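You operate a simulated robot arm through the tools that you are given. There is no shell and no other tool. Be economical: measure what you need, move in short steps, check, and stop when the job is done.

The job below is to be done with a simulated two-armed robot. You get a single attempt, and the scene is never put back.

## Task
Press the yellow part button two times. Put two of the grey stones from the top of the left side table on the mat by the scanner. Fetch the red car and set it on the green tile on the top of the left table. Take the paper bundle on the top of the left table and put it away on the top of the counter. Take the blue barrel on the top of the right table and put it away on the top of the front table. Take the white lorry on the top of the left table and put it away on the top of the front table. Push the left door of the left red locker shut. The order is free. Set down upright: white lorry.

Only the result counts: the job must be done as asked and must still hold three seconds after the hand-in. Knocking over, shifting, dropping, spilling or breaking anything else fails it.

## Robot
Two 7-joint arms with two-finger parallel grippers on one trunk, on a base that drives. Base frame: it is fixed to the floor where the robot stands at the start and does not move with it; the origin is under the middle of the robot, x ahead of it, y to its left, z up; the surface under the hand at the start is at about z = 0.76. Lengths are in m, angles in rad, forces in N, time in s.
The left shoulder is at the start at [0.06, 0.143, 0.926], the right one opposite. With the tool pointing down near the work surface each hand reaches from about 0.32 to 0.74 m from the robot's upright axis, wherever it stands, measured 20 degrees to its own side. Places, roughly: blue barrel (3x3x3 cm) [5.3, -4.8, 0.8]; green tile [3.25, -2.25, 0.75]; grey stone (2x2x2 cm) [0.9, 0.1, 0.8]; left door of the left red locker [8, 1.1, 0.6]; mat by the scanner [5.5, -1.5, 0.8]; paper bundle [3.75, -2.25, 0.75]; red car (5x10x4 cm) [3.1, -2.4, 0.8]; top of the counter [-3, -5.7, 0.9]; top of the front table [1.2, -3.3, 0.8]; white lorry (24x7x8 cm) [4.2, -2.3, 0.8]; yellow part button [0.7, 0, 0.8]. Payload 1.57 kg a hand.
The tool frame of a hand sits at the grasp point between the pads (the TCP): z along the fingers, y along the line on which they close. The tips reach 0.03 m beyond it. The gripper opens to 0.11 m. The fingers are 0.024 m wide and 0.012 m thick; the gripper's body (0.048 by 0.112 m) begins 0.078 m behind the TCP.
Orientation is told as [roll, pitch, yaw] about the base's x, y, z axes, in that order, counted from this pose: with the fingers straight down and closing along the base's y, the tool's x points along the base's -x, its y along +y and its z along -z.

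## Interface
- The arms move only by the tool drive_tool. It takes "left_targets", "right_targets" or both (then of equal length, played together; a hand with none holds still); each is a list of rows, each a list of 7 numbers: the turn, a rotation vector about the tool's x, y, z in rad, then the shift along the tool's x, y, z in m, then the opening in per cent of the stroke, from 0 (shut) to 100 (fully open). In form: [[wx, wy, wz, x, y, z, hand], ...]. A call has 1 to 8 rows; each row shifts and turns the commanded pose from where the row before left it, along the tool's axes as they then stand. A row lasts 0.2 s, in which the tool goes at most 0.05 m and 0.15 rad; a call with a longer step from one row to the next is refused whole, and so is a gripper value outside its range. A pose out of reach is approached as far as the arm can. The call stops where the force on the tool passes 40 N (or 10 N more than at its start, if that is more) or the arm is blocked; 0.2 s more then pass. The fingers move at their own pace (about 0.045 m/s each) and stop on an object; they squeeze with about 33 N. The grip force told is the motor's: it shows also when the fingers shut on nothing. Time passes only in rows, and 0.2 s behind the last, so rows that do not move let the fingers close. It gives the time, the measured TCP pose, the force on the tool (base axes), the opening and the grip force at its end, in the units of the frame above (readings bear some noise), with the torque about the TCP (base axes, N m) and any sound that the robot's microphone picked up.
- Cameras (640 x 400 px; columns grow to the right, rows downward): "scene" is now at [0.0426, 0.0211, 1.5377]; the picture's right is [0.24, -0.97, 0.00], its down [-0.73, -0.18, -0.65] and it looks along [0.63, 0.16, -0.76] (base axes); focal length 249 px, centre (320, 200). "left" rides on the left gripper at [0.07, -0.016, -0.141] in its tool frame; the picture's right is [0.23, 0.97, 0.00], its down [-0.86, 0.20, -0.48] and it looks along [-0.47, 0.11, 0.88] (tool axes); focal length 222 px, centre (320, 200). "right" rides on the right gripper at [0.07, 0.016, -0.141] in its tool frame; the picture's right is [-0.23, 0.97, 0.00], its down [-0.86, -0.20, -0.48] and it looks along [-0.47, -0.11, 0.88] (tool axes); focal length 222 px, centre (320, 200). There is no depth. A picture from a camera that has moved, and an enlarged one, comes with that camera's place and axes in the base frame and with its lens.
- camera(camera): a new picture of that camera. No time passes.
- slide_trunk(by): slides the trunk up (or, below 0, down) by that many m; the arms and the scene camera ride with it, the base frame stays. It gives what a move gives, with no picture.
- base_move(legs): drives the robot by 1 to 6 legs, each [ahead, left, turn to the left] in m, m and rad, along the robot's own axes; the way and the turn of a leg run together, so that a leg with both is an arc; at most 1.5 m and 3.142 rad a leg. The arms and the cameras ride along, it lands a little off, and it stops where it bumps. It gives what a move gives.
- aim_head(pan, tilt): turns the head with the scene camera to pan (to the left, within 1.501 rad either way) and tilt (down, from -0.506 to 1.204), counted from straight ahead of the robot. It gives what a move gives.
- zoom(camera, box): a new picture of the part [left, top, right, bottom] of that camera's present view, enlarged. No time passes.
- finish_job(): hands the job in; it is judged then, once.

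Go step by step. Nothing tells you exact positions but the pictures and the camera data: compare them with the known pose of the tool, close in by small moves and look again before you grip or let go. The budget is 207 turns and 194 pictures, counting those below and the enlarged ones. Unless the task says otherwise, let go and move clear before handing in, and close with one line.

The tools are called after "Request:" as a command line: name --argument value ..., lists and objects as JSON in quotes. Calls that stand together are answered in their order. drive_tool: Moves the arms, as the interface text tells. Its arguments: {"type":"object","properties":{"left_targets":{"type":"array","items":{"type":"array","items":{"type":"number"}}},"right_targets":{"type":"array","items":{"type":"array","items":{"type":"number"}}}},"required":[]} The other tools are called the same way: slide_trunk (by) slides the trunk up or down; base_move (legs) drives the base; aim_head (pan, tilt) turns the head that bears the scene camera; camera (camera) takes a picture; zoom (camera, box) takes an enlarged picture of a part of a camera's view; finish_job () hands the job in.

At the start:

```text
time: 0.0
left_ee_pos: [0.4493, 0.2998, 0.9536]
left_ee_rot: [0.0, 0.0, -0.001]
left_wrist_force: [-0.2, 0.2, 0.3]
left_torque: [-0.01, 0.04, 0.03]
left_finger_gap: 0.1098
left_gripper_force: 0.0
right_ee_pos: [0.5978, -0.2262, 0.9772]
right_ee_rot: [0.0, 0.002, 0.0]
right_wrist_force: [-0.7, -0.2, 0.4]
right_torque: [0.01, 0.01, 0.04]
right_finger_gap: 0.11
right_gripper_force: 0.1
trunk travel left (down, up): [-0.525, 0.065]
robot x, y, heading: [-0.0027, -0.003, -0.001]
head pan, tilt: [0.243, 0.859]
```

scene: 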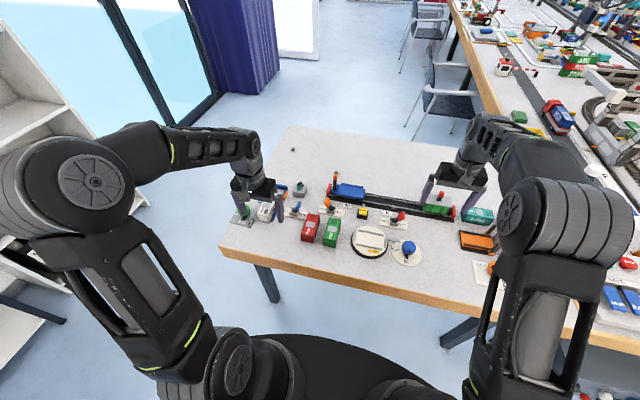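
right: 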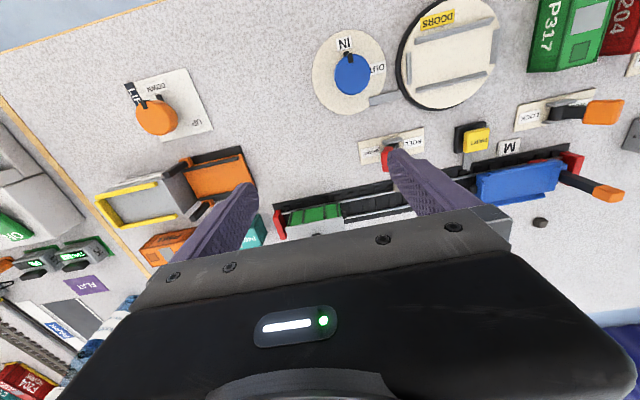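
left: 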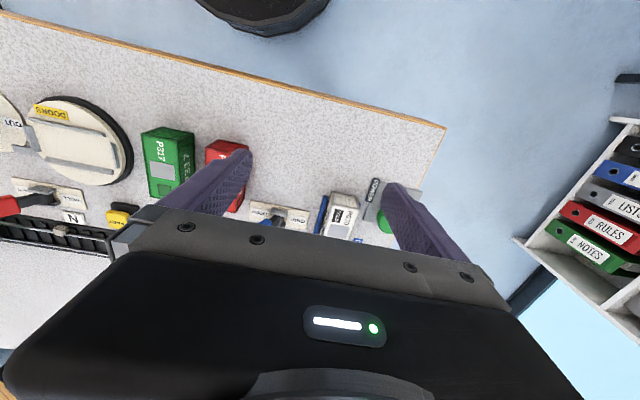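

I see the control table ahead with the yellow PART button near [0.65, 0.0]; I'll look closer at the button and the small dark stones.

Request:
zoom --camera "scene" --box '[220, 120, 540, 320]'

Request:
zoom --camera "right" --box '[380, 80, 640, 242]'

```text
2.00 times, centred on (380, 220) of scene
camera zoom: at [0.0426, 0.0211, 1.5377], right [0.24, -0.97, 0.0], down [-0.73, -0.18, -0.65], along [0.63, 0.16, -0.76], focal length 498 px, centre (200, 160)
```

zoom: 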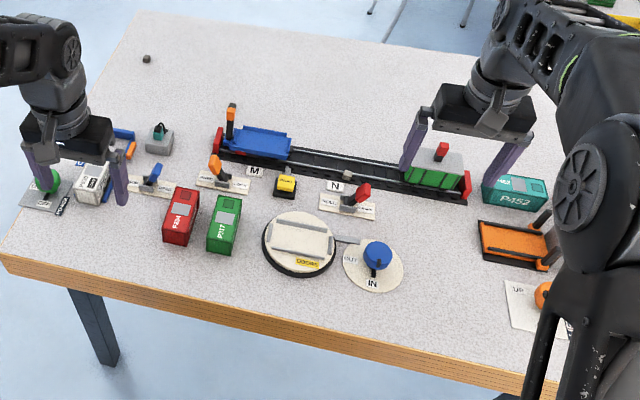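

```text
2.46 times, centred on (510, 161) of right
camera zoom: at [0.5273, -0.2102, 1.1189], right [0.23, 0.97, 0.0], down [0.86, -0.2, 0.48], along [0.47, -0.11, -0.88], focal length 547 px, centre (-148, 296)
```

zoom: 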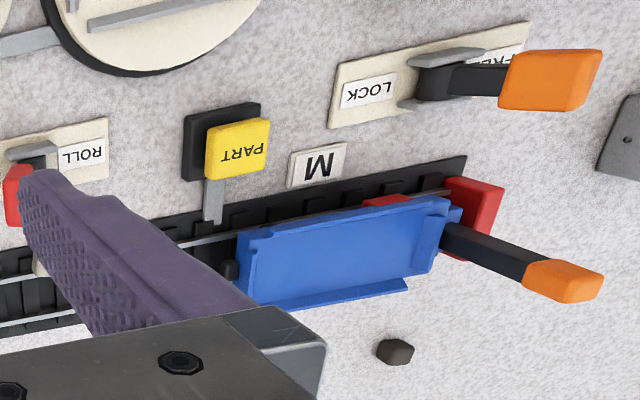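

Button is near [0.66, 0.006, 0.77]; I'll bring the right hand above it with fingers shut.

Request:
drive_tool --right_targets '[[0, 0, 0, -0.012, 0.046, 0, 0], [0, 0, 0, -0.012, 0.046, 0, 0], [0, 0, 0, -0.012, 0.046, 0, 0], [0, 0, 0, -0.012, 0.046, 0.02, 0], [0, 0, 0, -0.012, 0.046, 0.04, 0], [0, 0, 0, 0, 0, 0.04, 0], [0, 0, 0, 0, 0, 0, 0]]'

Request:
camera --camera "right"

Request:
camera --camera "left"

```text
refused: row 4 steps farther than a row can; nothing moved
```

```text
188 pictures are left
camera right: at [0.5273, -0.2102, 1.1189], right [0.23, 0.97, 0.0], down [0.86, -0.2, 0.48], along [0.47, -0.11, -0.88], focal length 222 px, centre (320, 200)
```

right: 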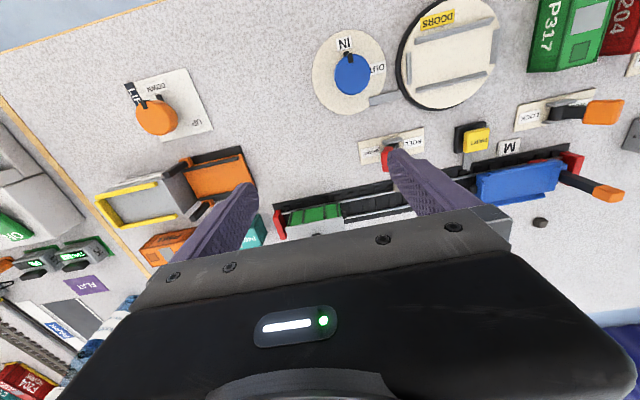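

```text
187 pictures are left
camera left: at [0.3786, 0.2829, 1.0947], right [-0.23, 0.97, 0.0], down [0.86, 0.2, 0.48], along [0.47, 0.11, -0.88], focal length 222 px, centre (320, 200)
```

left: 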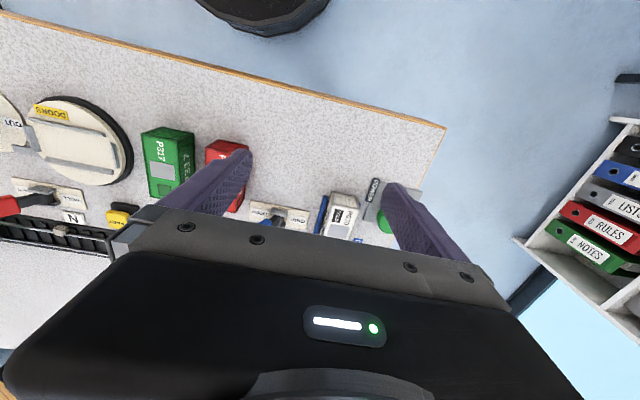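

The step was too long when summed; I'll split it.

Request:
drive_tool --right_targets '[[0, 0, 0, -0.012, 0.046, 0, 0], [0, 0, 0, -0.012, 0.046, 0, 0], [0, 0, 0, -0.012, 0.046, 0, 0], [0, 0, 0, -0.012, 0.046, 0, 0], [0, 0, 0, -0.012, 0.046, 0, 0], [0, 0, 0, 0, 0, 0.04, 0], [0, 0, 0, 0, 0, 0.04, 0], [0, 0, 0, 0, 0, 0, 0]]'

Request:
camera --camera "right"

```text
time: 1.8
left_ee_pos: [0.4488, 0.2991, 0.9535]
left_ee_rot: [0.0, -0.001, 0.001]
left_wrist_force: [-0.2, 0.9, -0.1]
left_torque: [0.0, 0.0, 0.0]
left_finger_gap: 0.1102
left_gripper_force: 0.0
right_ee_pos: [0.6409, -0.0523, 0.8963]
right_ee_rot: [-0.002, 0.001, 0.0]
right_wrist_force: [0.2, -0.2, 0.0]
right_torque: [-0.01, -0.01, 0.01]
right_finger_gap: 0.0
right_gripper_force: 21.5
right hand out of reach, approached as far as the arm can: row 4, 5
trunk travel left (down, up): [-0.525, 0.065]
robot x, y, heading: [0.0001, 0.0002, 0.004]
head pan, tilt: [0.243, 0.859]
```

```text
186 pictures are left
camera right: at [0.5715, -0.0366, 1.0378], right [0.23, 0.97, 0.0], down [0.85, -0.2, 0.48], along [0.47, -0.11, -0.88], focal length 222 px, centre (320, 200)
```

right: 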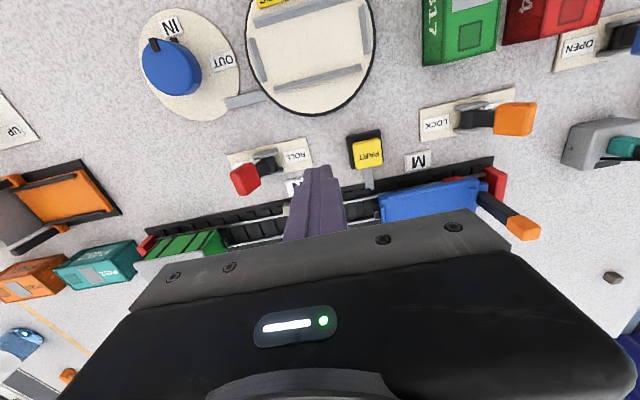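

Button at about [0.663, 0.002]; the hand is at (0.641,-0.052). Moving onto it.

Request:
drive_tool --right_targets '[[0, 0, 0, -0.011, 0.027, 0, 0], [0, 0, 0, -0.011, 0.027, 0, 0], [0, 0, 0, 0, 0, 0, 0]]'

Request:
camera --camera "right"

```text
time: 2.6
left_ee_pos: [0.4486, 0.2986, 0.9527]
left_ee_rot: [0.0, 0.0, -0.001]
left_wrist_force: [0.4, 0.0, -0.1]
left_torque: [0.0, 0.02, 0.01]
left_finger_gap: 0.1098
left_gripper_force: 0.1
right_ee_pos: [0.6639, -0.0007, 0.8954]
right_ee_rot: [0.0, 0.0, 0.001]
right_wrist_force: [0.0, -0.6, -0.6]
right_torque: [-0.03, -0.03, -0.03]
right_finger_gap: 0.0001
right_gripper_force: 21.4
trunk travel left (down, up): [-0.525, 0.065]
robot x, y, heading: [-0.0011, 0.0027, -0.001]
head pan, tilt: [0.243, 0.859]
```

```text
185 pictures are left
camera right: at [0.5942, 0.0153, 1.037], right [0.23, 0.97, 0.0], down [0.85, -0.2, 0.48], along [0.47, -0.11, -0.88], focal length 222 px, centre (320, 200)
```

right: 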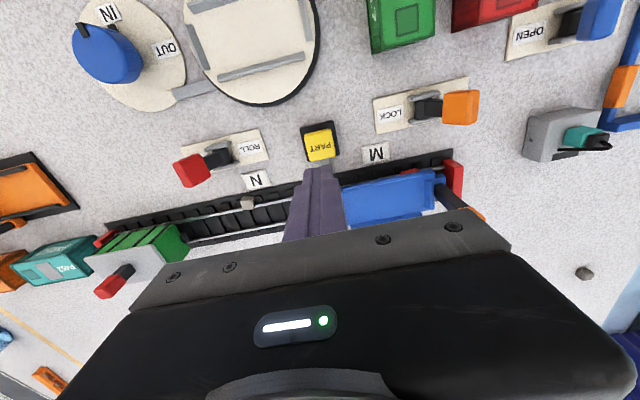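

The tip lies over the button within a few mm; descending.

Request:
drive_tool --right_targets '[[0, 0, 0, 0.003, 0, 0.03, 0], [0, 0, 0, 0, 0, 0.03, 0], [0, 0, 0, 0, 0, 0.01, 0], [0, 0, 0, 0, 0, 0.006, 0], [0, 0, 0, 0, 0, 0.006, 0]]'

Request:
camera --camera "right"

```text
time: 3.8
left_ee_pos: [0.4484, 0.2995, 0.9525]
left_ee_rot: [0.0, 0.001, -0.001]
left_wrist_force: [0.3, 0.1, 0.5]
left_torque: [-0.03, 0.02, -0.04]
left_finger_gap: 0.1099
left_gripper_force: 0.0
right_ee_pos: [0.663, 0.0002, 0.816]
right_ee_rot: [-0.001, -0.002, 0.0]
right_wrist_force: [-0.5, 0.5, 0.8]
right_torque: [0.03, -0.01, -0.03]
right_finger_gap: 0.0001
right_gripper_force: 21.7
trunk travel left (down, up): [-0.525, 0.065]
robot x, y, heading: [-0.0008, -0.0026, -0.003]
head pan, tilt: [0.243, 0.859]
```

```text
184 pictures are left
camera right: at [0.5924, 0.0157, 0.9577], right [0.23, 0.97, 0.0], down [0.85, -0.2, 0.48], along [0.47, -0.11, -0.88], focal length 222 px, centre (320, 200)
```

right: 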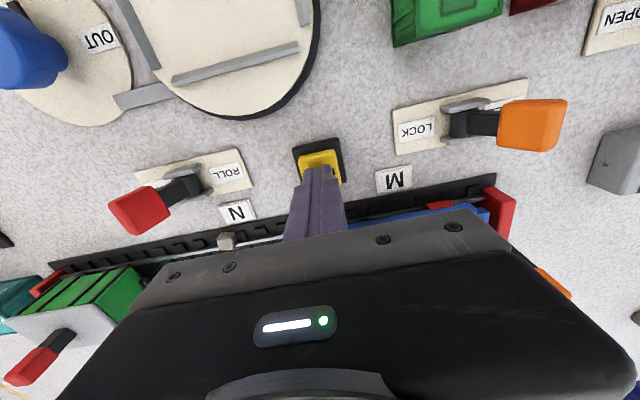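

The tip is just above the button, slightly far; shift 3 mm nearer and press.

Request:
drive_tool --right_targets '[[0, 0, 0, 0.004, 0, 0.003, 0], [0, 0, 0, 0, 0, 0.004, 0], [0, 0, 0, 0, 0, 0.003, 0], [0, 0, 0, 0, 0, 0.002, 0]]'

Request:
zoom --camera "right" --box '[240, 120, 400, 220]'

```text
time: 4.8
left_ee_pos: [0.4471, 0.2984, 0.9551]
left_ee_rot: [-0.001, -0.003, 0.0]
left_wrist_force: [0.3, 0.0, 0.1]
left_torque: [0.0, -0.01, 0.0]
left_finger_gap: 0.1099
left_gripper_force: 0.1
right_ee_pos: [0.6573, -0.0003, 0.8086]
right_ee_rot: [0.001, -0.007, 0.0]
right_wrist_force: [-1.6, -4.4, 26.0]
right_torque: [-0.14, 0.17, 0.17]
right_finger_gap: 0.0
right_gripper_force: 21.6
trunk travel left (down, up): [-0.525, 0.065]
robot x, y, heading: [0.0019, -0.0011, -0.001]
head pan, tilt: [0.243, 0.859]
heard: click
```

```text
4.00 times, centred on (320, 170) of right
camera zoom: at [0.5871, 0.0153, 0.95], right [0.23, 0.97, 0.0], down [0.85, -0.2, 0.48], along [0.47, -0.11, -0.88], focal length 888 px, centre (320, 320)
```

zoom: 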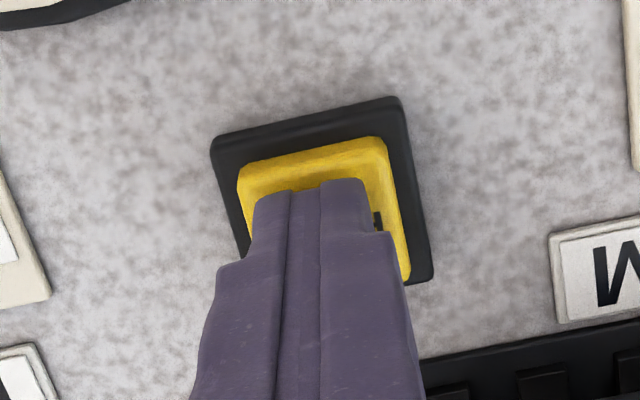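

A click was heard: press one. I'll lift fully clear, then press once more.

Request:
drive_tool --right_targets '[[0, 0, 0, 0, 0, -0.012, 0], [0, 0, 0, 0, 0, -0.018, 0], [0, 0, 0, 0, 0, 0, 0]]'

Request:
drive_tool --right_targets '[[0, 0, 0, 0, 0, 0.018, 0], [0, 0, 0, 0, 0, 0.006, 0], [0, 0, 0, 0, 0, 0.004, 0], [0, 0, 0, 0, 0, 0.002, 0]]'

```text
time: 5.6
left_ee_pos: [0.4492, 0.2993, 0.9537]
left_ee_rot: [-0.001, -0.002, 0.0]
left_wrist_force: [0.4, 0.3, -0.3]
left_torque: [0.03, -0.02, -0.01]
left_finger_gap: 0.11
left_gripper_force: 0.0
right_ee_pos: [0.6565, -0.0002, 0.8332]
right_ee_rot: [0.0, 0.001, -0.001]
right_wrist_force: [-0.6, -0.8, -0.9]
right_torque: [0.02, -0.04, -0.03]
right_finger_gap: 0.0
right_gripper_force: 21.6
trunk travel left (down, up): [-0.525, 0.065]
robot x, y, heading: [-0.0005, 0.0041, 0.002]
head pan, tilt: [0.243, 0.859]
```

```text
time: 6.6
left_ee_pos: [0.4469, 0.2978, 0.9544]
left_ee_rot: [0.001, -0.002, 0.0]
left_wrist_force: [0.7, -0.1, -0.5]
left_torque: [0.01, -0.02, 0.03]
left_finger_gap: 0.1099
left_gripper_force: 0.1
right_ee_pos: [0.6576, -0.0006, 0.8089]
right_ee_rot: [0.003, -0.007, 0.0]
right_wrist_force: [-4.2, -3.1, 27.2]
right_torque: [-0.09, 0.27, 0.14]
right_finger_gap: 0.0001
right_gripper_force: 21.4
trunk travel left (down, up): [-0.525, 0.065]
robot x, y, heading: [-0.0023, -0.0011, 0.007]
head pan, tilt: [0.243, 0.859]
heard: click
```

Two clicks heard, so the button is done. I lift and pull the right hand back, then look around to plan the route to the stones.

Request:
drive_tool --right_targets '[[0, 0, 0, 0, 0, -0.045, 0], [0, 0, 0, 0, 0, -0.045, 0], [0, 0, 0, 0, 0, -0.045, 0], [0, 0, 0, 0.03, -0.04, 0, 0], [0, 0, 0, 0.03, -0.04, 0, 0], [0, 0, 0, 0.03, -0.04, 0, 0], [0, 0, 0, 0.03, -0.04, 0, 0], [0, 0, 0, 0.03, -0.04, 0, 0]]'

Request:
aim_head --pan 1.0 --tilt 0.5

Request:
camera --camera "scene"

Request:
aim_head --pan 0.0 --tilt 0.4

Request:
camera --camera "scene"

Request:
aim_head --pan -1.2 --tilt 0.4

Request:
camera --camera "scene"

```text
time: 8.4
left_ee_pos: [0.4474, 0.2987, 0.9543]
left_ee_rot: [0.0, 0.001, -0.001]
left_wrist_force: [0.3, 0.5, -0.1]
left_torque: [0.01, 0.0, -0.01]
left_finger_gap: 0.1098
left_gripper_force: 0.0
right_ee_pos: [0.5056, -0.2027, 0.9165]
right_ee_rot: [0.002, -0.001, 0.001]
right_wrist_force: [-0.1, -0.6, -0.3]
right_torque: [0.01, -0.05, 0.01]
right_finger_gap: 0.0
right_gripper_force: 21.6
right hand out of reach, approached as far as the arm can: row 3
trunk travel left (down, up): [-0.525, 0.065]
robot x, y, heading: [-0.0009, 0.0008, 0.002]
head pan, tilt: [0.243, 0.859]
```

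```text
time: 9.5
left_ee_pos: [0.4502, 0.299, 0.9529]
left_ee_rot: [0.0, 0.0, 0.001]
left_wrist_force: [0.4, 0.0, -0.1]
left_torque: [-0.03, -0.01, 0.01]
left_finger_gap: 0.1099
left_gripper_force: 0.1
right_ee_pos: [0.507, -0.2008, 0.9161]
right_ee_rot: [0.001, -0.001, -0.001]
right_wrist_force: [0.1, 0.0, -0.4]
right_torque: [0.0, -0.02, -0.01]
right_finger_gap: 0.0002
right_gripper_force: 21.7
trunk travel left (down, up): [-0.525, 0.065]
robot x, y, heading: [-0.0002, -0.0003, -0.001]
head pan, tilt: [1.0, 0.499]
```

```text
182 pictures are left
camera scene: at [0.0163, 0.0789, 1.5683], right [0.84, -0.54, 0.0], down [-0.26, -0.4, -0.88], along [0.47, 0.74, -0.48], focal length 249 px, centre (320, 200)
```

scene: 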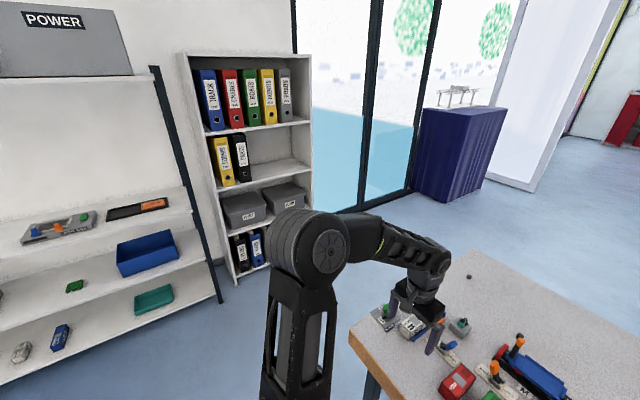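

```text
time: 10.8
left_ee_pos: [0.4488, 0.2995, 0.9524]
left_ee_rot: [0.0, -0.001, -0.001]
left_wrist_force: [-0.3, 0.4, 0.6]
left_torque: [0.04, -0.04, -0.01]
left_finger_gap: 0.1099
left_gripper_force: 0.0
right_ee_pos: [0.5076, -0.2021, 0.9162]
right_ee_rot: [0.001, 0.001, 0.002]
right_wrist_force: [-0.7, 0.1, 0.0]
right_torque: [-0.01, 0.02, 0.01]
right_finger_gap: 0.0
right_gripper_force: 21.4
trunk travel left (down, up): [-0.525, 0.065]
robot x, y, heading: [-0.0025, 0.0008, -0.001]
head pan, tilt: [0.0, 0.4]
```

```text
181 pictures are left
camera scene: at [0.0598, 0.0025, 1.5775], right [0.0, -1.0, 0.0], down [-0.39, 0.0, -0.92], along [0.92, 0.0, -0.39], focal length 249 px, centre (320, 200)
```

scene: 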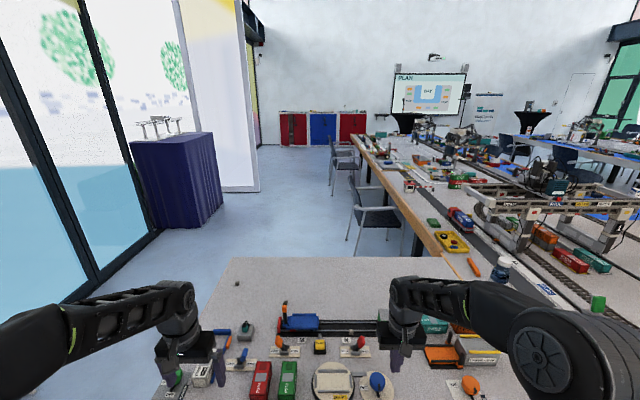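

```text
time: 12.2
left_ee_pos: [0.4485, 0.2994, 0.9536]
left_ee_rot: [0.0, 0.001, 0.0]
left_wrist_force: [0.0, 0.2, 0.0]
left_torque: [0.03, 0.0, 0.01]
left_finger_gap: 0.11
left_gripper_force: 0.0
right_ee_pos: [0.507, -0.2012, 0.9156]
right_ee_rot: [-0.001, 0.0, 0.001]
right_wrist_force: [1.0, 0.3, 0.4]
right_torque: [0.0, 0.01, 0.02]
right_finger_gap: 0.0001
right_gripper_force: 22.0
trunk travel left (down, up): [-0.525, 0.065]
robot x, y, heading: [0.0007, -0.0034, 0.003]
head pan, tilt: [-1.201, 0.4]
```

```text
180 pictures are left
camera scene: at [0.0007, -0.0839, 1.5775], right [-0.93, -0.36, 0.0], down [-0.14, 0.36, -0.92], along [0.33, -0.86, -0.39], focal length 249 px, centre (320, 200)
```

scene: 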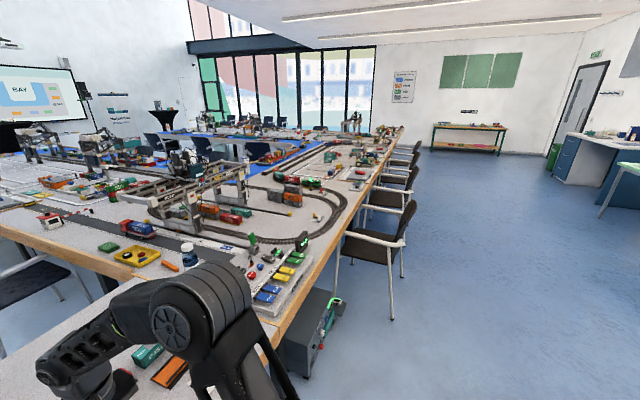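

Stones sit at about (0.96, 0.38) and (0.85, 0.13); I'll back off, drive round the left side of the table and face it from there.

Request:
base_move --legs '[[-0.3, 0, 0], [0, 0.95, 0], [1.25, 0, 0], [0, 0, -1.57]]'

Request:
aim_head --pan 0.0 --tilt 0.8

Request:
camera --camera "scene"

Request:
camera --camera "right"

```text
time: 28.5
left_ee_pos: [1.2413, 0.4752, 0.9527]
left_ee_rot: [0.0, 0.0, -1.595]
left_wrist_force: [-0.4, -1.3, -0.7]
left_torque: [-0.03, 0.0, 0.01]
left_finger_gap: 0.1097
left_gripper_force: 0.2
right_ee_pos: [0.7379, 0.4293, 0.9167]
right_ee_rot: [0.001, 0.003, -1.592]
right_wrist_force: [0.9, 0.2, 0.1]
right_torque: [0.02, 0.0, -0.02]
right_finger_gap: 0.0
right_gripper_force: 21.2
trunk travel left (down, up): [-0.525, 0.065]
robot x, y, heading: [0.9513, 0.9315, -1.593]
head pan, tilt: [-1.201, 0.4]
```

```text
time: 29.9
left_ee_pos: [1.2405, 0.4758, 0.9531]
left_ee_rot: [0.0, 0.0, -1.596]
left_wrist_force: [-0.2, -0.6, 0.2]
left_torque: [0.02, 0.03, 0.0]
left_finger_gap: 0.1101
left_gripper_force: 0.1
right_ee_pos: [0.7382, 0.4298, 0.9161]
right_ee_rot: [-0.001, 0.0, -1.593]
right_wrist_force: [-0.3, 0.4, -0.2]
right_torque: [0.04, 0.02, 0.01]
right_finger_gap: 0.0003
right_gripper_force: 21.1
trunk travel left (down, up): [-0.525, 0.065]
robot x, y, heading: [0.9544, 0.9357, -1.594]
head pan, tilt: [0.0, 0.799]
```

```text
179 pictures are left
camera scene: at [0.9482, 0.8829, 1.5424], right [-1.0, 0.02, 0.0], down [0.02, 0.72, -0.7], along [-0.02, -0.7, -0.72], focal length 249 px, centre (320, 200)
```

scene: 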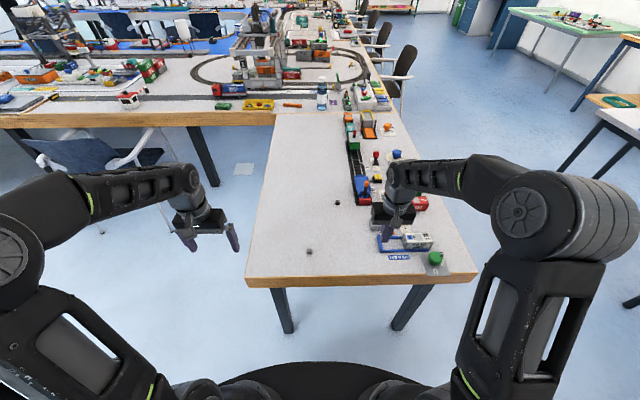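

```text
178 pictures are left
camera right: at [0.7562, 0.4981, 1.058], right [0.97, -0.25, 0.0], down [-0.22, -0.85, 0.48], along [-0.12, -0.46, -0.88], focal length 222 px, centre (320, 200)
```

right: 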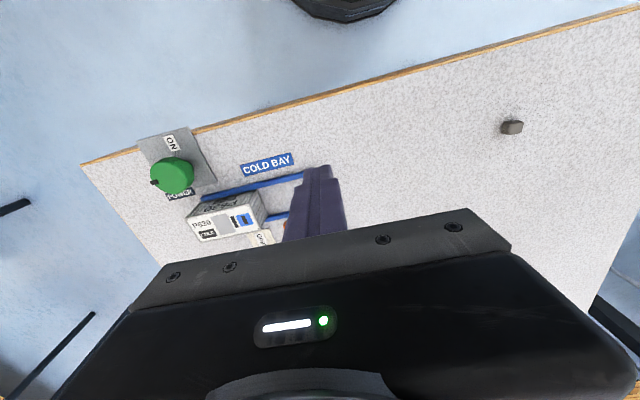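

Both stones are seen: A at (0.974, 0.388), B at (0.851, 0.151). I nudge ahead and bring the right hand over B.

Request:
base_move --legs '[[0.1, 0, 0]]'

Request:
drive_tool --right_targets '[[0, 0, 0, -0.035, 0.024, 0, 45], [0, 0, 0, -0.035, 0.024, 0, 45], [0, 0, 0, -0.035, 0.024, 0, 45], [0, 0, 0, -0.035, 0.024, 0, 45], [0, 0, 0, -0.035, 0.023, 0, 45], [0, 0, 0, 0, 0, 0.02, 45], [0, 0, 0, 0, 0, 0.02, 45]]'

Request:
camera --camera "right"

Request:
camera --camera "scene"

```text
time: 31.1
left_ee_pos: [1.2372, 0.3727, 0.9522]
left_ee_rot: [0.001, 0.001, -1.596]
left_wrist_force: [-0.4, -0.2, -0.2]
left_torque: [0.03, -0.01, 0.02]
left_finger_gap: 0.1101
left_gripper_force: 0.0
right_ee_pos: [0.7362, 0.328, 0.9149]
right_ee_rot: [0.0, 0.003, -1.594]
right_wrist_force: [0.0, -0.3, -0.1]
right_torque: [0.02, 0.04, -0.02]
right_finger_gap: 0.0001
right_gripper_force: 21.4
trunk travel left (down, up): [-0.525, 0.065]
robot x, y, heading: [0.95, 0.8332, -1.595]
head pan, tilt: [0.0, 0.799]
```

```text
time: 32.6
left_ee_pos: [1.2382, 0.3748, 0.9531]
left_ee_rot: [0.001, 0.001, -1.596]
left_wrist_force: [-0.5, 0.2, -0.8]
left_torque: [0.0, 0.0, 0.02]
left_finger_gap: 0.1102
left_gripper_force: 0.1
right_ee_pos: [0.8522, 0.1502, 0.8744]
right_ee_rot: [0.0, 0.0, -1.593]
right_wrist_force: [-0.1, 1.0, -0.1]
right_torque: [-0.01, 0.0, -0.01]
right_finger_gap: 0.0496
right_gripper_force: 0.1
trunk travel left (down, up): [-0.525, 0.065]
robot x, y, heading: [0.9474, 0.8311, -1.597]
head pan, tilt: [0.0, 0.799]
```

```text
177 pictures are left
camera right: at [0.8695, 0.2197, 1.0166], right [0.97, -0.25, 0.0], down [-0.22, -0.85, 0.48], along [-0.12, -0.46, -0.88], focal length 222 px, centre (320, 200)
```

right: 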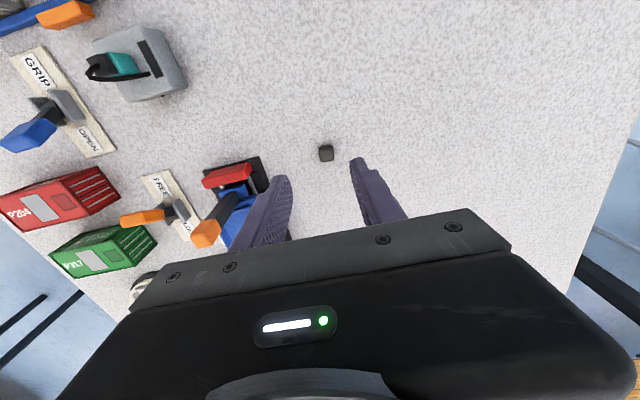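

```text
176 pictures are left
camera scene: at [0.9462, 0.7819, 1.5424], right [-1.0, 0.02, 0.0], down [0.02, 0.72, -0.7], along [-0.02, -0.7, -0.72], focal length 249 px, centre (320, 200)
```

scene: 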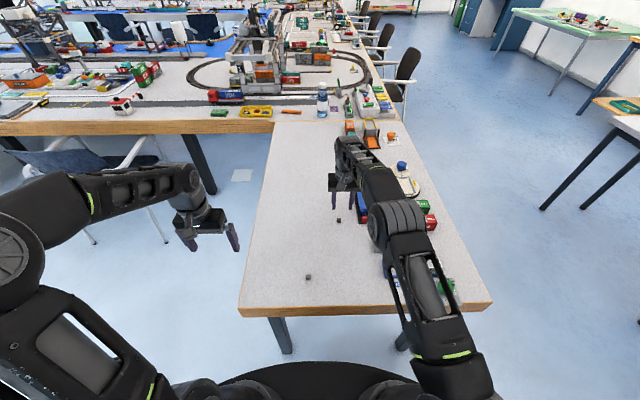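

Stone B is centred under the fingers at about (0.858, 0.148); going down and closing.

Request:
drive_tool --right_targets '[[0, 0, 0, -0.002, 0.006, 0.03, 45], [0, 0, 0, 0, 0, 0.03, 45], [0, 0, 0, 0, 0, 0.015, 45], [0, 0, 0, 0, 0, 0.006, 45], [0, 0, 0, 0, 0, 0, 5], [0, 0, 0, 0, 0, 0, 5], [0, 0, 0, 0, 0, 0, 5], [0, 0, 0, 0, 0, 0, 5]]'

Request:
zoom --camera "right" --box '[200, 80, 440, 230]'

```text
time: 34.5
left_ee_pos: [1.2382, 0.3746, 0.9533]
left_ee_rot: [0.0, 0.0, -1.596]
left_wrist_force: [-0.2, 0.3, 0.4]
left_torque: [-0.01, -0.01, 0.03]
left_finger_gap: 0.1103
left_gripper_force: 0.0
right_ee_pos: [0.8567, 0.1489, 0.7953]
right_ee_rot: [0.001, 0.0, -1.596]
right_wrist_force: [0.7, 0.4, -0.3]
right_torque: [0.03, 0.0, -0.03]
right_finger_gap: 0.0151
right_gripper_force: 30.8
trunk travel left (down, up): [-0.525, 0.065]
robot x, y, heading: [0.9484, 0.8291, -1.596]
head pan, tilt: [0.0, 0.799]
```

```text
2.67 times, centred on (320, 155) of right
camera zoom: at [0.875, 0.2172, 0.9365], right [0.97, -0.25, 0.0], down [-0.22, -0.85, 0.48], along [-0.12, -0.46, -0.88], focal length 592 px, centre (320, 320)
```

zoom: 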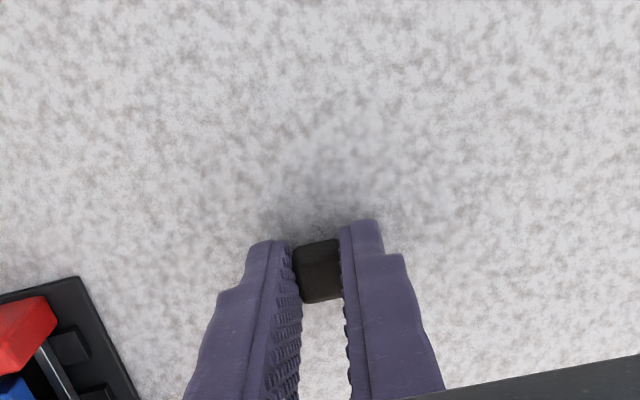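

Stone B is held (15 mm gap). I lift it and pull it back, while bringing the left hand over stone A.

Request:
drive_tool --right_targets '[[0, 0, 0, 0, 0, -0.04, 5], [0, 0, 0, 0, 0, -0.04, 5], [0, 0, 0, 0, 0, -0.04, 5], [0, 0, 0, 0.036, -0.03, 0, 5], [0, 0, 0, 0.036, -0.03, 0, 5], [0, 0, 0, 0.036, -0.03, 0, 5], [0, 0, 0, 0.036, -0.03, 0, 5], [0, 0, 0, 0, 0, 0, 5]]' --left_targets '[[0, 0, 0, 0, 0, 0, 45], [0, 0, 0, 0, 0, 0, 45], [0, 0, 0, 0.001, -0.044, 0, 45], [0, 0, 0, 0.001, -0.044, 0, 45], [0, 0, 0, 0.001, -0.044, 0, 45], [0, 0, 0, 0.001, -0.044, 0, 45], [0, 0, 0, 0.001, -0.044, 0, 45], [0, 0, 0, 0.001, -0.044, 0, 45]]'

Request:
camera --camera "left"

Request:
zoom --camera "right" --box '[200, 80, 440, 230]'

```text
time: 36.2
left_ee_pos: [0.9739, 0.385, 0.9511]
left_ee_rot: [0.0, -0.001, -1.593]
left_wrist_force: [-0.8, -0.4, 0.1]
left_torque: [0.02, -0.01, -0.03]
left_finger_gap: 0.0497
left_gripper_force: 0.0
right_ee_pos: [0.7395, 0.2969, 0.9034]
right_ee_rot: [0.001, 0.0, -1.594]
right_wrist_force: [0.2, 0.2, 0.1]
right_torque: [0.0, -0.01, 0.01]
right_finger_gap: 0.0149
right_gripper_force: 31.3
right hand out of reach, approached as far as the arm can: row 3
trunk travel left (down, up): [-0.525, 0.065]
robot x, y, heading: [0.9476, 0.8308, -1.593]
head pan, tilt: [0.0, 0.799]
```

```text
174 pictures are left
camera left: at [0.9579, 0.4552, 1.0922], right [0.98, 0.2, 0.0], down [0.18, -0.86, 0.48], along [0.1, -0.47, -0.88], focal length 222 px, centre (320, 200)
```

left: 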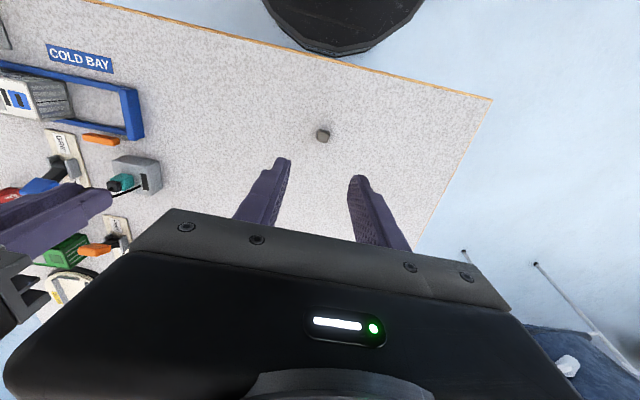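

```text
2.67 times, centred on (320, 155) of right
camera zoom: at [0.756, 0.3663, 1.0456], right [0.97, -0.25, 0.0], down [-0.22, -0.85, 0.48], along [-0.12, -0.46, -0.88], focal length 592 px, centre (320, 320)
```

zoom: 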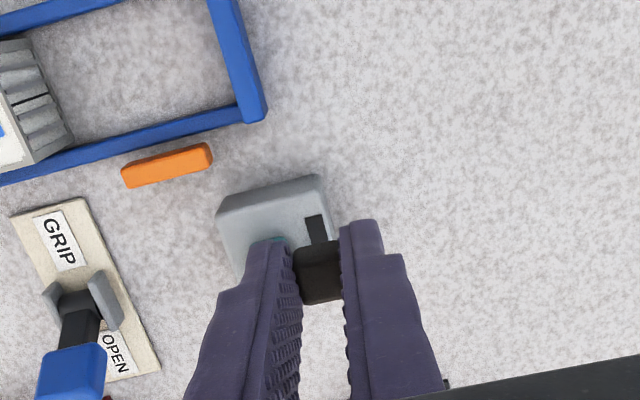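

Stone A lies right under the left hand; going down and gripping.

Request:
drive_tool --left_targets '[[0, 0, 0, 0.002, 0.002, 0.045, 45], [0, 0, 0, 0, 0, 0.045, 45], [0, 0, 0, 0, 0, 0.045, 45], [0, 0, 0, 0, 0, 0.02, 45], [0, 0, 0, 0, 0, 0.002, 5], [0, 0, 0, 0, 0, 0, 5], [0, 0, 0, 0, 0, 0, 5], [0, 0, 0, 0, 0, 0, 5]]'

Request:
zoom --camera "left" --box '[200, 80, 440, 230]'

```text
time: 38.0
left_ee_pos: [0.977, 0.3885, 0.7979]
left_ee_rot: [-0.001, 0.0, -1.596]
left_wrist_force: [-0.5, -0.1, 0.3]
left_torque: [0.01, 0.01, -0.01]
left_finger_gap: 0.0152
left_gripper_force: 31.4
right_ee_pos: [0.7389, 0.2968, 0.9045]
right_ee_rot: [0.002, 0.0, -1.593]
right_wrist_force: [0.4, 0.1, 0.2]
right_torque: [0.01, 0.02, 0.0]
right_finger_gap: 0.0149
right_gripper_force: 31.5
trunk travel left (down, up): [-0.525, 0.065]
robot x, y, heading: [0.9496, 0.8298, -1.592]
head pan, tilt: [0.0, 0.799]
```

```text
2.67 times, centred on (320, 155) of left
camera zoom: at [0.9609, 0.4585, 0.9388], right [0.98, 0.2, 0.0], down [0.18, -0.86, 0.48], along [0.1, -0.47, -0.88], focal length 592 px, centre (320, 320)
```

zoom: 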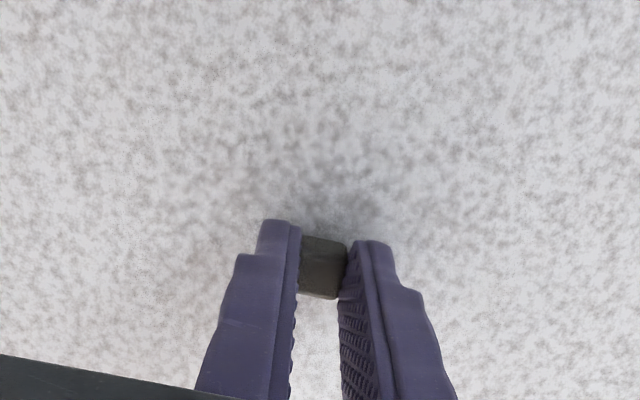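

Both stones are held. I lift, tuck the hands, back off, turn, and drive up the left corridor toward the scanner mat.

Request:
drive_tool --left_targets '[[0, 0, 0, 0, 0, -0.045, 5], [0, 0, 0, 0, 0, -0.045, 5], [0, 0, 0, 0, 0, -0.045, 5], [0, 0, 0, 0, 0.04, 0, 5], [0, 0, 0, 0, 0.04, 0, 5], [0, 0, 0, 0, 0.04, 0, 5], [0, 0, 0, 0, 0.03, 0, 5]]' --right_targets '[[0, 0, 0, 0, 0, 0, 5], [0, 0, 0, 0, 0, 0, 5], [0, 0, 0, 0, 0, 0, 5], [0, 0, 0, 0.03, 0, 0, 5], [0, 0, 0, 0.03, 0, 0, 5], [0, 0, 0, 0.03, 0, 0, 5], [0, 0, 0, 0.03, 0, 0, 5]]'

Request:
base_move --legs '[[-0.1, 0, 0], [0, 0, 1.59], [1.5, 0, 0], [1.5, -0.4, 0]]'

Request:
aim_head --pan -0.6 --tilt 0.35

Request:
camera --camera "scene"

```text
time: 39.6
left_ee_pos: [1.1281, 0.3867, 0.9317]
left_ee_rot: [0.001, 0.0, -1.595]
left_wrist_force: [0.3, 0.5, -0.5]
left_torque: [0.03, 0.01, 0.01]
left_finger_gap: 0.0149
left_gripper_force: 30.9
right_ee_pos: [0.7426, 0.4189, 0.9051]
right_ee_rot: [0.0, -0.002, -1.593]
right_wrist_force: [0.0, 0.7, 0.0]
right_torque: [-0.03, 0.0, 0.0]
right_finger_gap: 0.0148
right_gripper_force: 30.7
trunk travel left (down, up): [-0.525, 0.065]
robot x, y, heading: [0.952, 0.8288, -1.596]
head pan, tilt: [0.0, 0.799]
```

```text
refused: leg 4 is longer than a leg can be; nothing moved
```

```text
time: 40.6
left_ee_pos: [1.1272, 0.3845, 0.9323]
left_ee_rot: [0.001, 0.001, -1.595]
left_wrist_force: [0.4, 0.7, -0.8]
left_torque: [0.0, -0.03, 0.0]
left_finger_gap: 0.015
left_gripper_force: 31.2
right_ee_pos: [0.7407, 0.417, 0.9052]
right_ee_rot: [-0.001, -0.001, -1.594]
right_wrist_force: [-0.4, -0.9, 0.5]
right_torque: [-0.04, 0.01, 0.02]
right_finger_gap: 0.0147
right_gripper_force: 30.6
trunk travel left (down, up): [-0.525, 0.065]
robot x, y, heading: [0.9522, 0.83, -1.598]
head pan, tilt: [-0.6, 0.351]
```

```text
171 pictures are left
camera scene: at [0.8933, 0.7874, 1.582], right [-0.81, 0.58, 0.0], down [0.2, 0.28, -0.94], along [-0.55, -0.76, -0.34], focal length 249 px, centre (320, 200)
```

scene: 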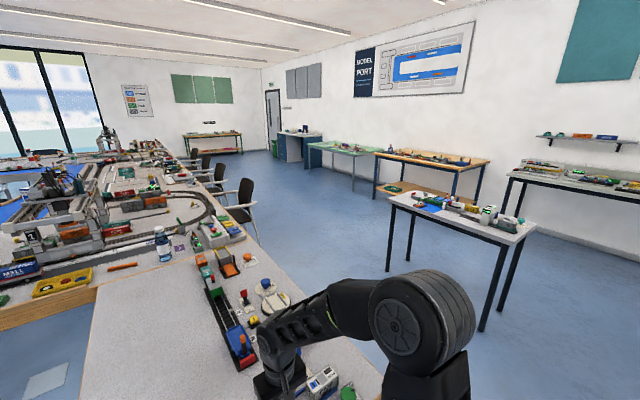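

The leg was a bit long; I redo the drive with shorter legs.

Request:
base_move --legs '[[-0.1, 0, 0], [0, 0, 1.59], [1.4, 0, 0], [1.4, -0.35, 0]]'

Request:
aim_head --pan -0.6 --tilt 0.35

Request:
camera --camera "scene"

Request:
aim_head --pan 0.2 --tilt 0.35

Request:
camera --camera "scene"

```text
time: 59.4
left_ee_pos: [4.2705, 0.7527, 0.9327]
left_ee_rot: [-0.001, 0.0, -0.005]
left_wrist_force: [0.4, 0.2, 0.1]
left_torque: [0.0, 0.01, 0.05]
left_finger_gap: 0.0149
left_gripper_force: 31.2
right_ee_pos: [4.2459, 0.3664, 0.9036]
right_ee_rot: [0.001, -0.001, -0.005]
right_wrist_force: [0.2, 0.0, 0.6]
right_torque: [0.01, 0.0, 0.0]
right_finger_gap: 0.0149
right_gripper_force: 30.7
trunk travel left (down, up): [-0.525, 0.065]
robot x, y, heading: [3.8281, 0.5644, -0.006]
head pan, tilt: [-0.6, 0.351]
```

```text
time: 60.0
left_ee_pos: [4.27, 0.7529, 0.9311]
left_ee_rot: [0.001, 0.0, -0.005]
left_wrist_force: [0.8, 0.2, -0.5]
left_torque: [-0.02, 0.0, 0.0]
left_finger_gap: 0.0152
left_gripper_force: 30.9
right_ee_pos: [4.2456, 0.367, 0.9045]
right_ee_rot: [-0.001, 0.001, -0.006]
right_wrist_force: [-0.1, -0.6, 0.0]
right_torque: [0.01, -0.03, 0.0]
right_finger_gap: 0.015
right_gripper_force: 30.7
trunk travel left (down, up): [-0.525, 0.065]
robot x, y, heading: [3.828, 0.5682, -0.01]
head pan, tilt: [-0.6, 0.351]
```

```text
170 pictures are left
camera scene: at [3.8725, 0.5168, 1.5821], right [-0.57, -0.82, 0.0], down [-0.28, 0.2, -0.94], along [0.77, -0.53, -0.34], focal length 249 px, centre (320, 200)
```

scene: 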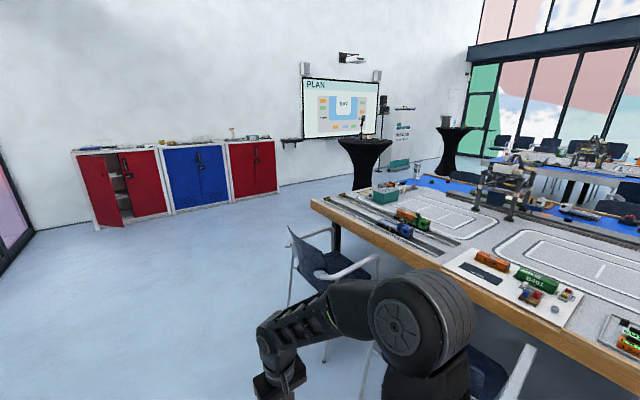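

```text
time: 61.1
left_ee_pos: [4.2711, 0.7528, 0.9311]
left_ee_rot: [0.0, -0.001, -0.004]
left_wrist_force: [-0.8, 0.1, -1.2]
left_torque: [0.01, -0.02, -0.01]
left_finger_gap: 0.0151
left_gripper_force: 30.8
right_ee_pos: [4.2465, 0.3665, 0.9046]
right_ee_rot: [0.0, -0.001, -0.006]
right_wrist_force: [-0.7, 1.2, -0.3]
right_torque: [0.0, -0.01, -0.01]
right_finger_gap: 0.0148
right_gripper_force: 30.8
trunk travel left (down, up): [-0.525, 0.065]
robot x, y, heading: [3.8271, 0.5668, -0.003]
head pan, tilt: [0.201, 0.351]
```

```text
169 pictures are left
camera scene: at [3.8873, 0.5878, 1.5821], right [0.19, -0.98, 0.0], down [-0.34, -0.07, -0.94], along [0.92, 0.18, -0.34], focal length 249 px, centre (320, 200)
```

scene: 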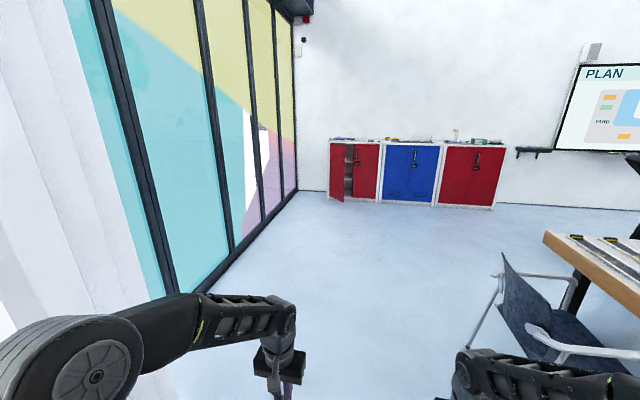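

The locker with its open left door and the left table's end at x≈5.7 are visible. I drive round the end of the table to face the scanner mat from x≈6.4.

Request:
base_move --legs '[[1.3, 0, 0], [1.25, 0, 0], [0, 0, -1.57], [1.0, 0, 0], [1.0, 0, 0], [0, 0, -1.57]]'

Request:
aim_head --pan 0.0 --tilt 0.6

Request:
camera --camera "scene"

Request:
aim_head --pan 0.9 --tilt 0.4

Request:
camera --camera "scene"

```text
time: 86.1
left_ee_pos: [6.5003, -1.7569, 0.9326]
left_ee_rot: [0.001, 0.014, -1.61]
left_wrist_force: [0.1, -0.8, -0.2]
left_torque: [0.0, 0.04, 0.0]
left_finger_gap: 0.0148
left_gripper_force: 30.7
right_ee_pos: [6.118, -1.7324, 0.9068]
right_ee_rot: [0.0, -0.007, -1.6]
right_wrist_force: [0.3, -0.7, -0.1]
right_torque: [0.01, -0.03, 0.03]
right_finger_gap: 0.0149
right_gripper_force: 31.1
trunk travel left (down, up): [-0.525, 0.065]
robot x, y, heading: [6.33, -1.3258, -1.598]
head pan, tilt: [0.201, 0.351]
stopped in leg 5: the robot was blocked; the commanded pose is now the measured one
```

```text
time: 86.9
left_ee_pos: [6.5004, -1.7556, 0.9328]
left_ee_rot: [0.001, 0.013, -1.608]
left_wrist_force: [-0.3, -0.1, -0.9]
left_torque: [0.0, 0.02, -0.01]
left_finger_gap: 0.0149
left_gripper_force: 30.3
right_ee_pos: [6.1179, -1.732, 0.9078]
right_ee_rot: [-0.001, -0.01, -1.6]
right_wrist_force: [0.1, -0.4, 0.7]
right_torque: [-0.01, -0.04, 0.01]
right_finger_gap: 0.015
right_gripper_force: 30.5
trunk travel left (down, up): [-0.525, 0.065]
robot x, y, heading: [6.3315, -1.3294, -1.602]
head pan, tilt: [0.0, 0.6]
```

```text
168 pictures are left
camera scene: at [6.3234, -1.3706, 1.5599], right [-1.0, 0.03, 0.0], down [0.02, 0.56, -0.83], along [-0.03, -0.83, -0.56], focal length 249 px, centre (320, 200)
```

scene: 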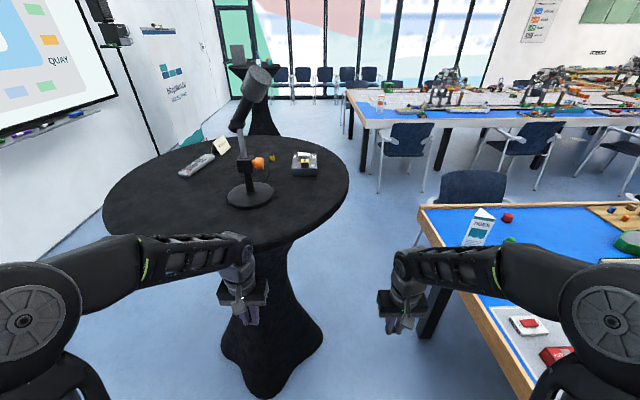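

```text
time: 88.1
left_ee_pos: [6.5006, -1.7557, 0.9327]
left_ee_rot: [0.0, 0.014, -1.611]
left_wrist_force: [0.7, -0.2, -0.2]
left_torque: [-0.04, 0.02, 0.03]
left_finger_gap: 0.015
left_gripper_force: 30.6
right_ee_pos: [6.1169, -1.7311, 0.9078]
right_ee_rot: [0.0, -0.01, -1.604]
right_wrist_force: [0.1, 0.6, -0.6]
right_torque: [-0.01, 0.02, -0.02]
right_finger_gap: 0.0149
right_gripper_force: 31.2
trunk travel left (down, up): [-0.525, 0.065]
robot x, y, heading: [6.3273, -1.3285, -1.601]
head pan, tilt: [0.901, 0.4]
```

```text
167 pictures are left
camera scene: at [6.3969, -1.3417, 1.5778], right [-0.65, -0.76, 0.01], down [-0.3, 0.24, -0.92], along [0.7, -0.6, -0.38], focal length 249 px, centre (320, 200)
```

scene: 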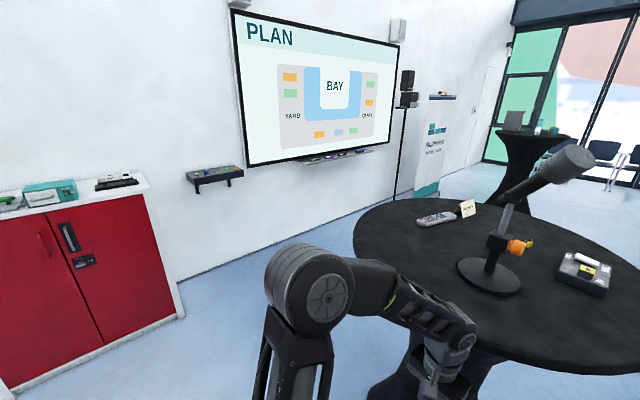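

I bumped the tall round table; I back off at once, then turn right to face the scanner end of the left table.

Request:
base_move --legs '[[-0.2, 0, 0], [0, 0, -1.54]]'

Request:
aim_head --pan 0.0 --tilt 0.6

Request:
camera --camera "scene"

Request:
aim_head --pan 1.3 --tilt 0.6

Request:
camera --camera "scene"

```text
time: 93.5
left_ee_pos: [5.9027, -1.3088, 0.9289]
left_ee_rot: [0.001, 0.023, 3.135]
left_wrist_force: [-0.3, 0.4, 0.2]
left_torque: [0.04, 0.0, -0.01]
left_finger_gap: 0.0149
left_gripper_force: 31.1
right_ee_pos: [5.9179, -0.9259, 0.9048]
right_ee_rot: [0.001, 0.0, 3.14]
right_wrist_force: [0.4, 0.3, -0.6]
right_torque: [0.02, 0.0, -0.01]
right_finger_gap: 0.0146
right_gripper_force: 31.4
trunk travel left (down, up): [-0.525, 0.065]
robot x, y, heading: [6.3364, -1.1218, 3.143]
head pan, tilt: [0.901, 0.4]
```

```text
time: 94.7
left_ee_pos: [5.9037, -1.3095, 0.9281]
left_ee_rot: [0.002, 0.022, 3.135]
left_wrist_force: [-1.2, 0.5, -0.3]
left_torque: [0.03, 0.03, -0.03]
left_finger_gap: 0.0148
left_gripper_force: 31.2
right_ee_pos: [5.9164, -0.9245, 0.905]
right_ee_rot: [0.0, 0.002, 3.141]
right_wrist_force: [-0.1, -0.4, -0.4]
right_torque: [0.01, 0.02, -0.02]
right_finger_gap: 0.015
right_gripper_force: 30.8
trunk travel left (down, up): [-0.525, 0.065]
robot x, y, heading: [6.3331, -1.1228, 3.144]
head pan, tilt: [0.0, 0.6]
```

```text
166 pictures are left
camera scene: at [6.273, -1.1208, 1.5593], right [0.0, 1.0, 0.0], down [0.56, 0.0, -0.83], along [-0.83, 0.0, -0.56], focal length 249 px, centre (320, 200)
```

scene: 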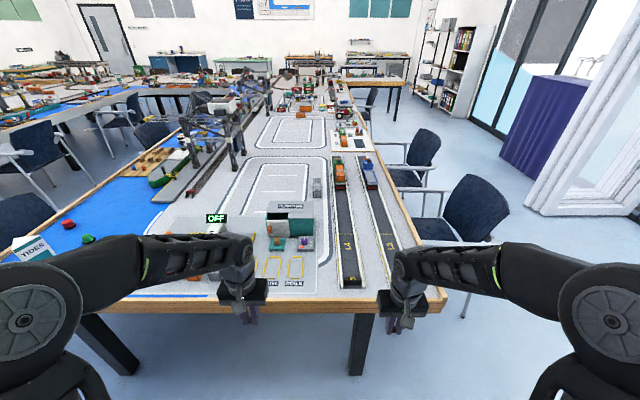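

```text
time: 96.1
left_ee_pos: [5.903, -1.3082, 0.929]
left_ee_rot: [0.001, 0.021, 3.134]
left_wrist_force: [-0.3, 0.2, -0.3]
left_torque: [0.04, 0.0, -0.01]
left_finger_gap: 0.0147
left_gripper_force: 31.3
right_ee_pos: [5.9172, -0.924, 0.9047]
right_ee_rot: [0.0, 0.0, 3.142]
right_wrist_force: [-0.6, -1.1, -0.4]
right_torque: [-0.06, -0.01, 0.02]
right_finger_gap: 0.015
right_gripper_force: 30.6
trunk travel left (down, up): [-0.525, 0.065]
robot x, y, heading: [6.3342, -1.1246, 3.141]
head pan, tilt: [1.3, 0.6]
```

```text
165 pictures are left
camera scene: at [6.3376, -1.2059, 1.5593], right [-0.96, 0.27, 0.0], down [0.15, 0.54, -0.83], along [-0.22, -0.79, -0.56], focal length 249 px, centre (320, 200)
```

scene: 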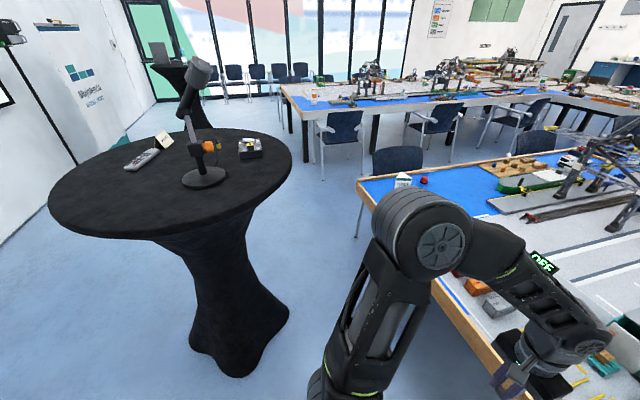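

Now I face the table end; I look closer for the scanner and its mat.

Request:
aim_head --pan 0.3 --tilt 0.8

Request:
zoom --camera "scene" --box '[160, 50, 480, 250]'

Request:
camera --camera "left"

```text
time: 97.4
left_ee_pos: [5.9028, -1.3095, 0.9272]
left_ee_rot: [0.001, 0.024, 3.136]
left_wrist_force: [0.2, -0.5, 0.6]
left_torque: [0.04, 0.0, 0.02]
left_finger_gap: 0.0148
left_gripper_force: 30.9
right_ee_pos: [5.9167, -0.9234, 0.9041]
right_ee_rot: [0.0, 0.001, 3.142]
right_wrist_force: [0.6, 0.4, 0.2]
right_torque: [0.01, 0.02, 0.01]
right_finger_gap: 0.0149
right_gripper_force: 31.2
trunk travel left (down, up): [-0.525, 0.065]
robot x, y, heading: [6.3348, -1.1254, 3.144]
head pan, tilt: [0.3, 0.799]
```

```text
2.00 times, centred on (320, 150) of scene
camera zoom: at [6.2843, -1.1447, 1.5424], right [-0.3, 0.96, 0.0], down [0.68, 0.21, -0.7], along [-0.67, -0.21, -0.72], focal length 498 px, centre (320, 300)
```

zoom: 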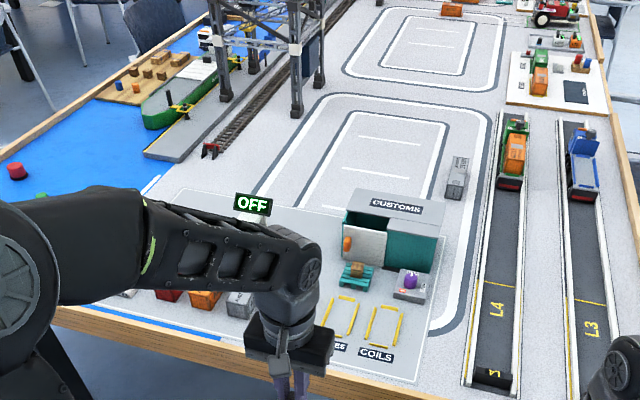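

```text
163 pictures are left
camera left: at [5.9692, -1.2929, 1.0711], right [0.22, -0.98, 0.01], down [-0.87, -0.19, 0.46], along [-0.45, -0.11, -0.89], focal length 222 px, centre (320, 200)
```

left: 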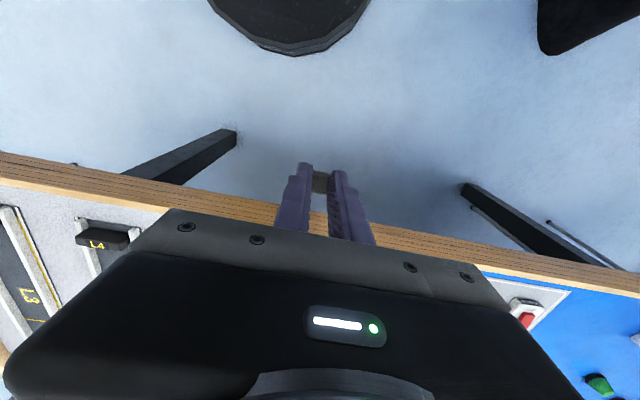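

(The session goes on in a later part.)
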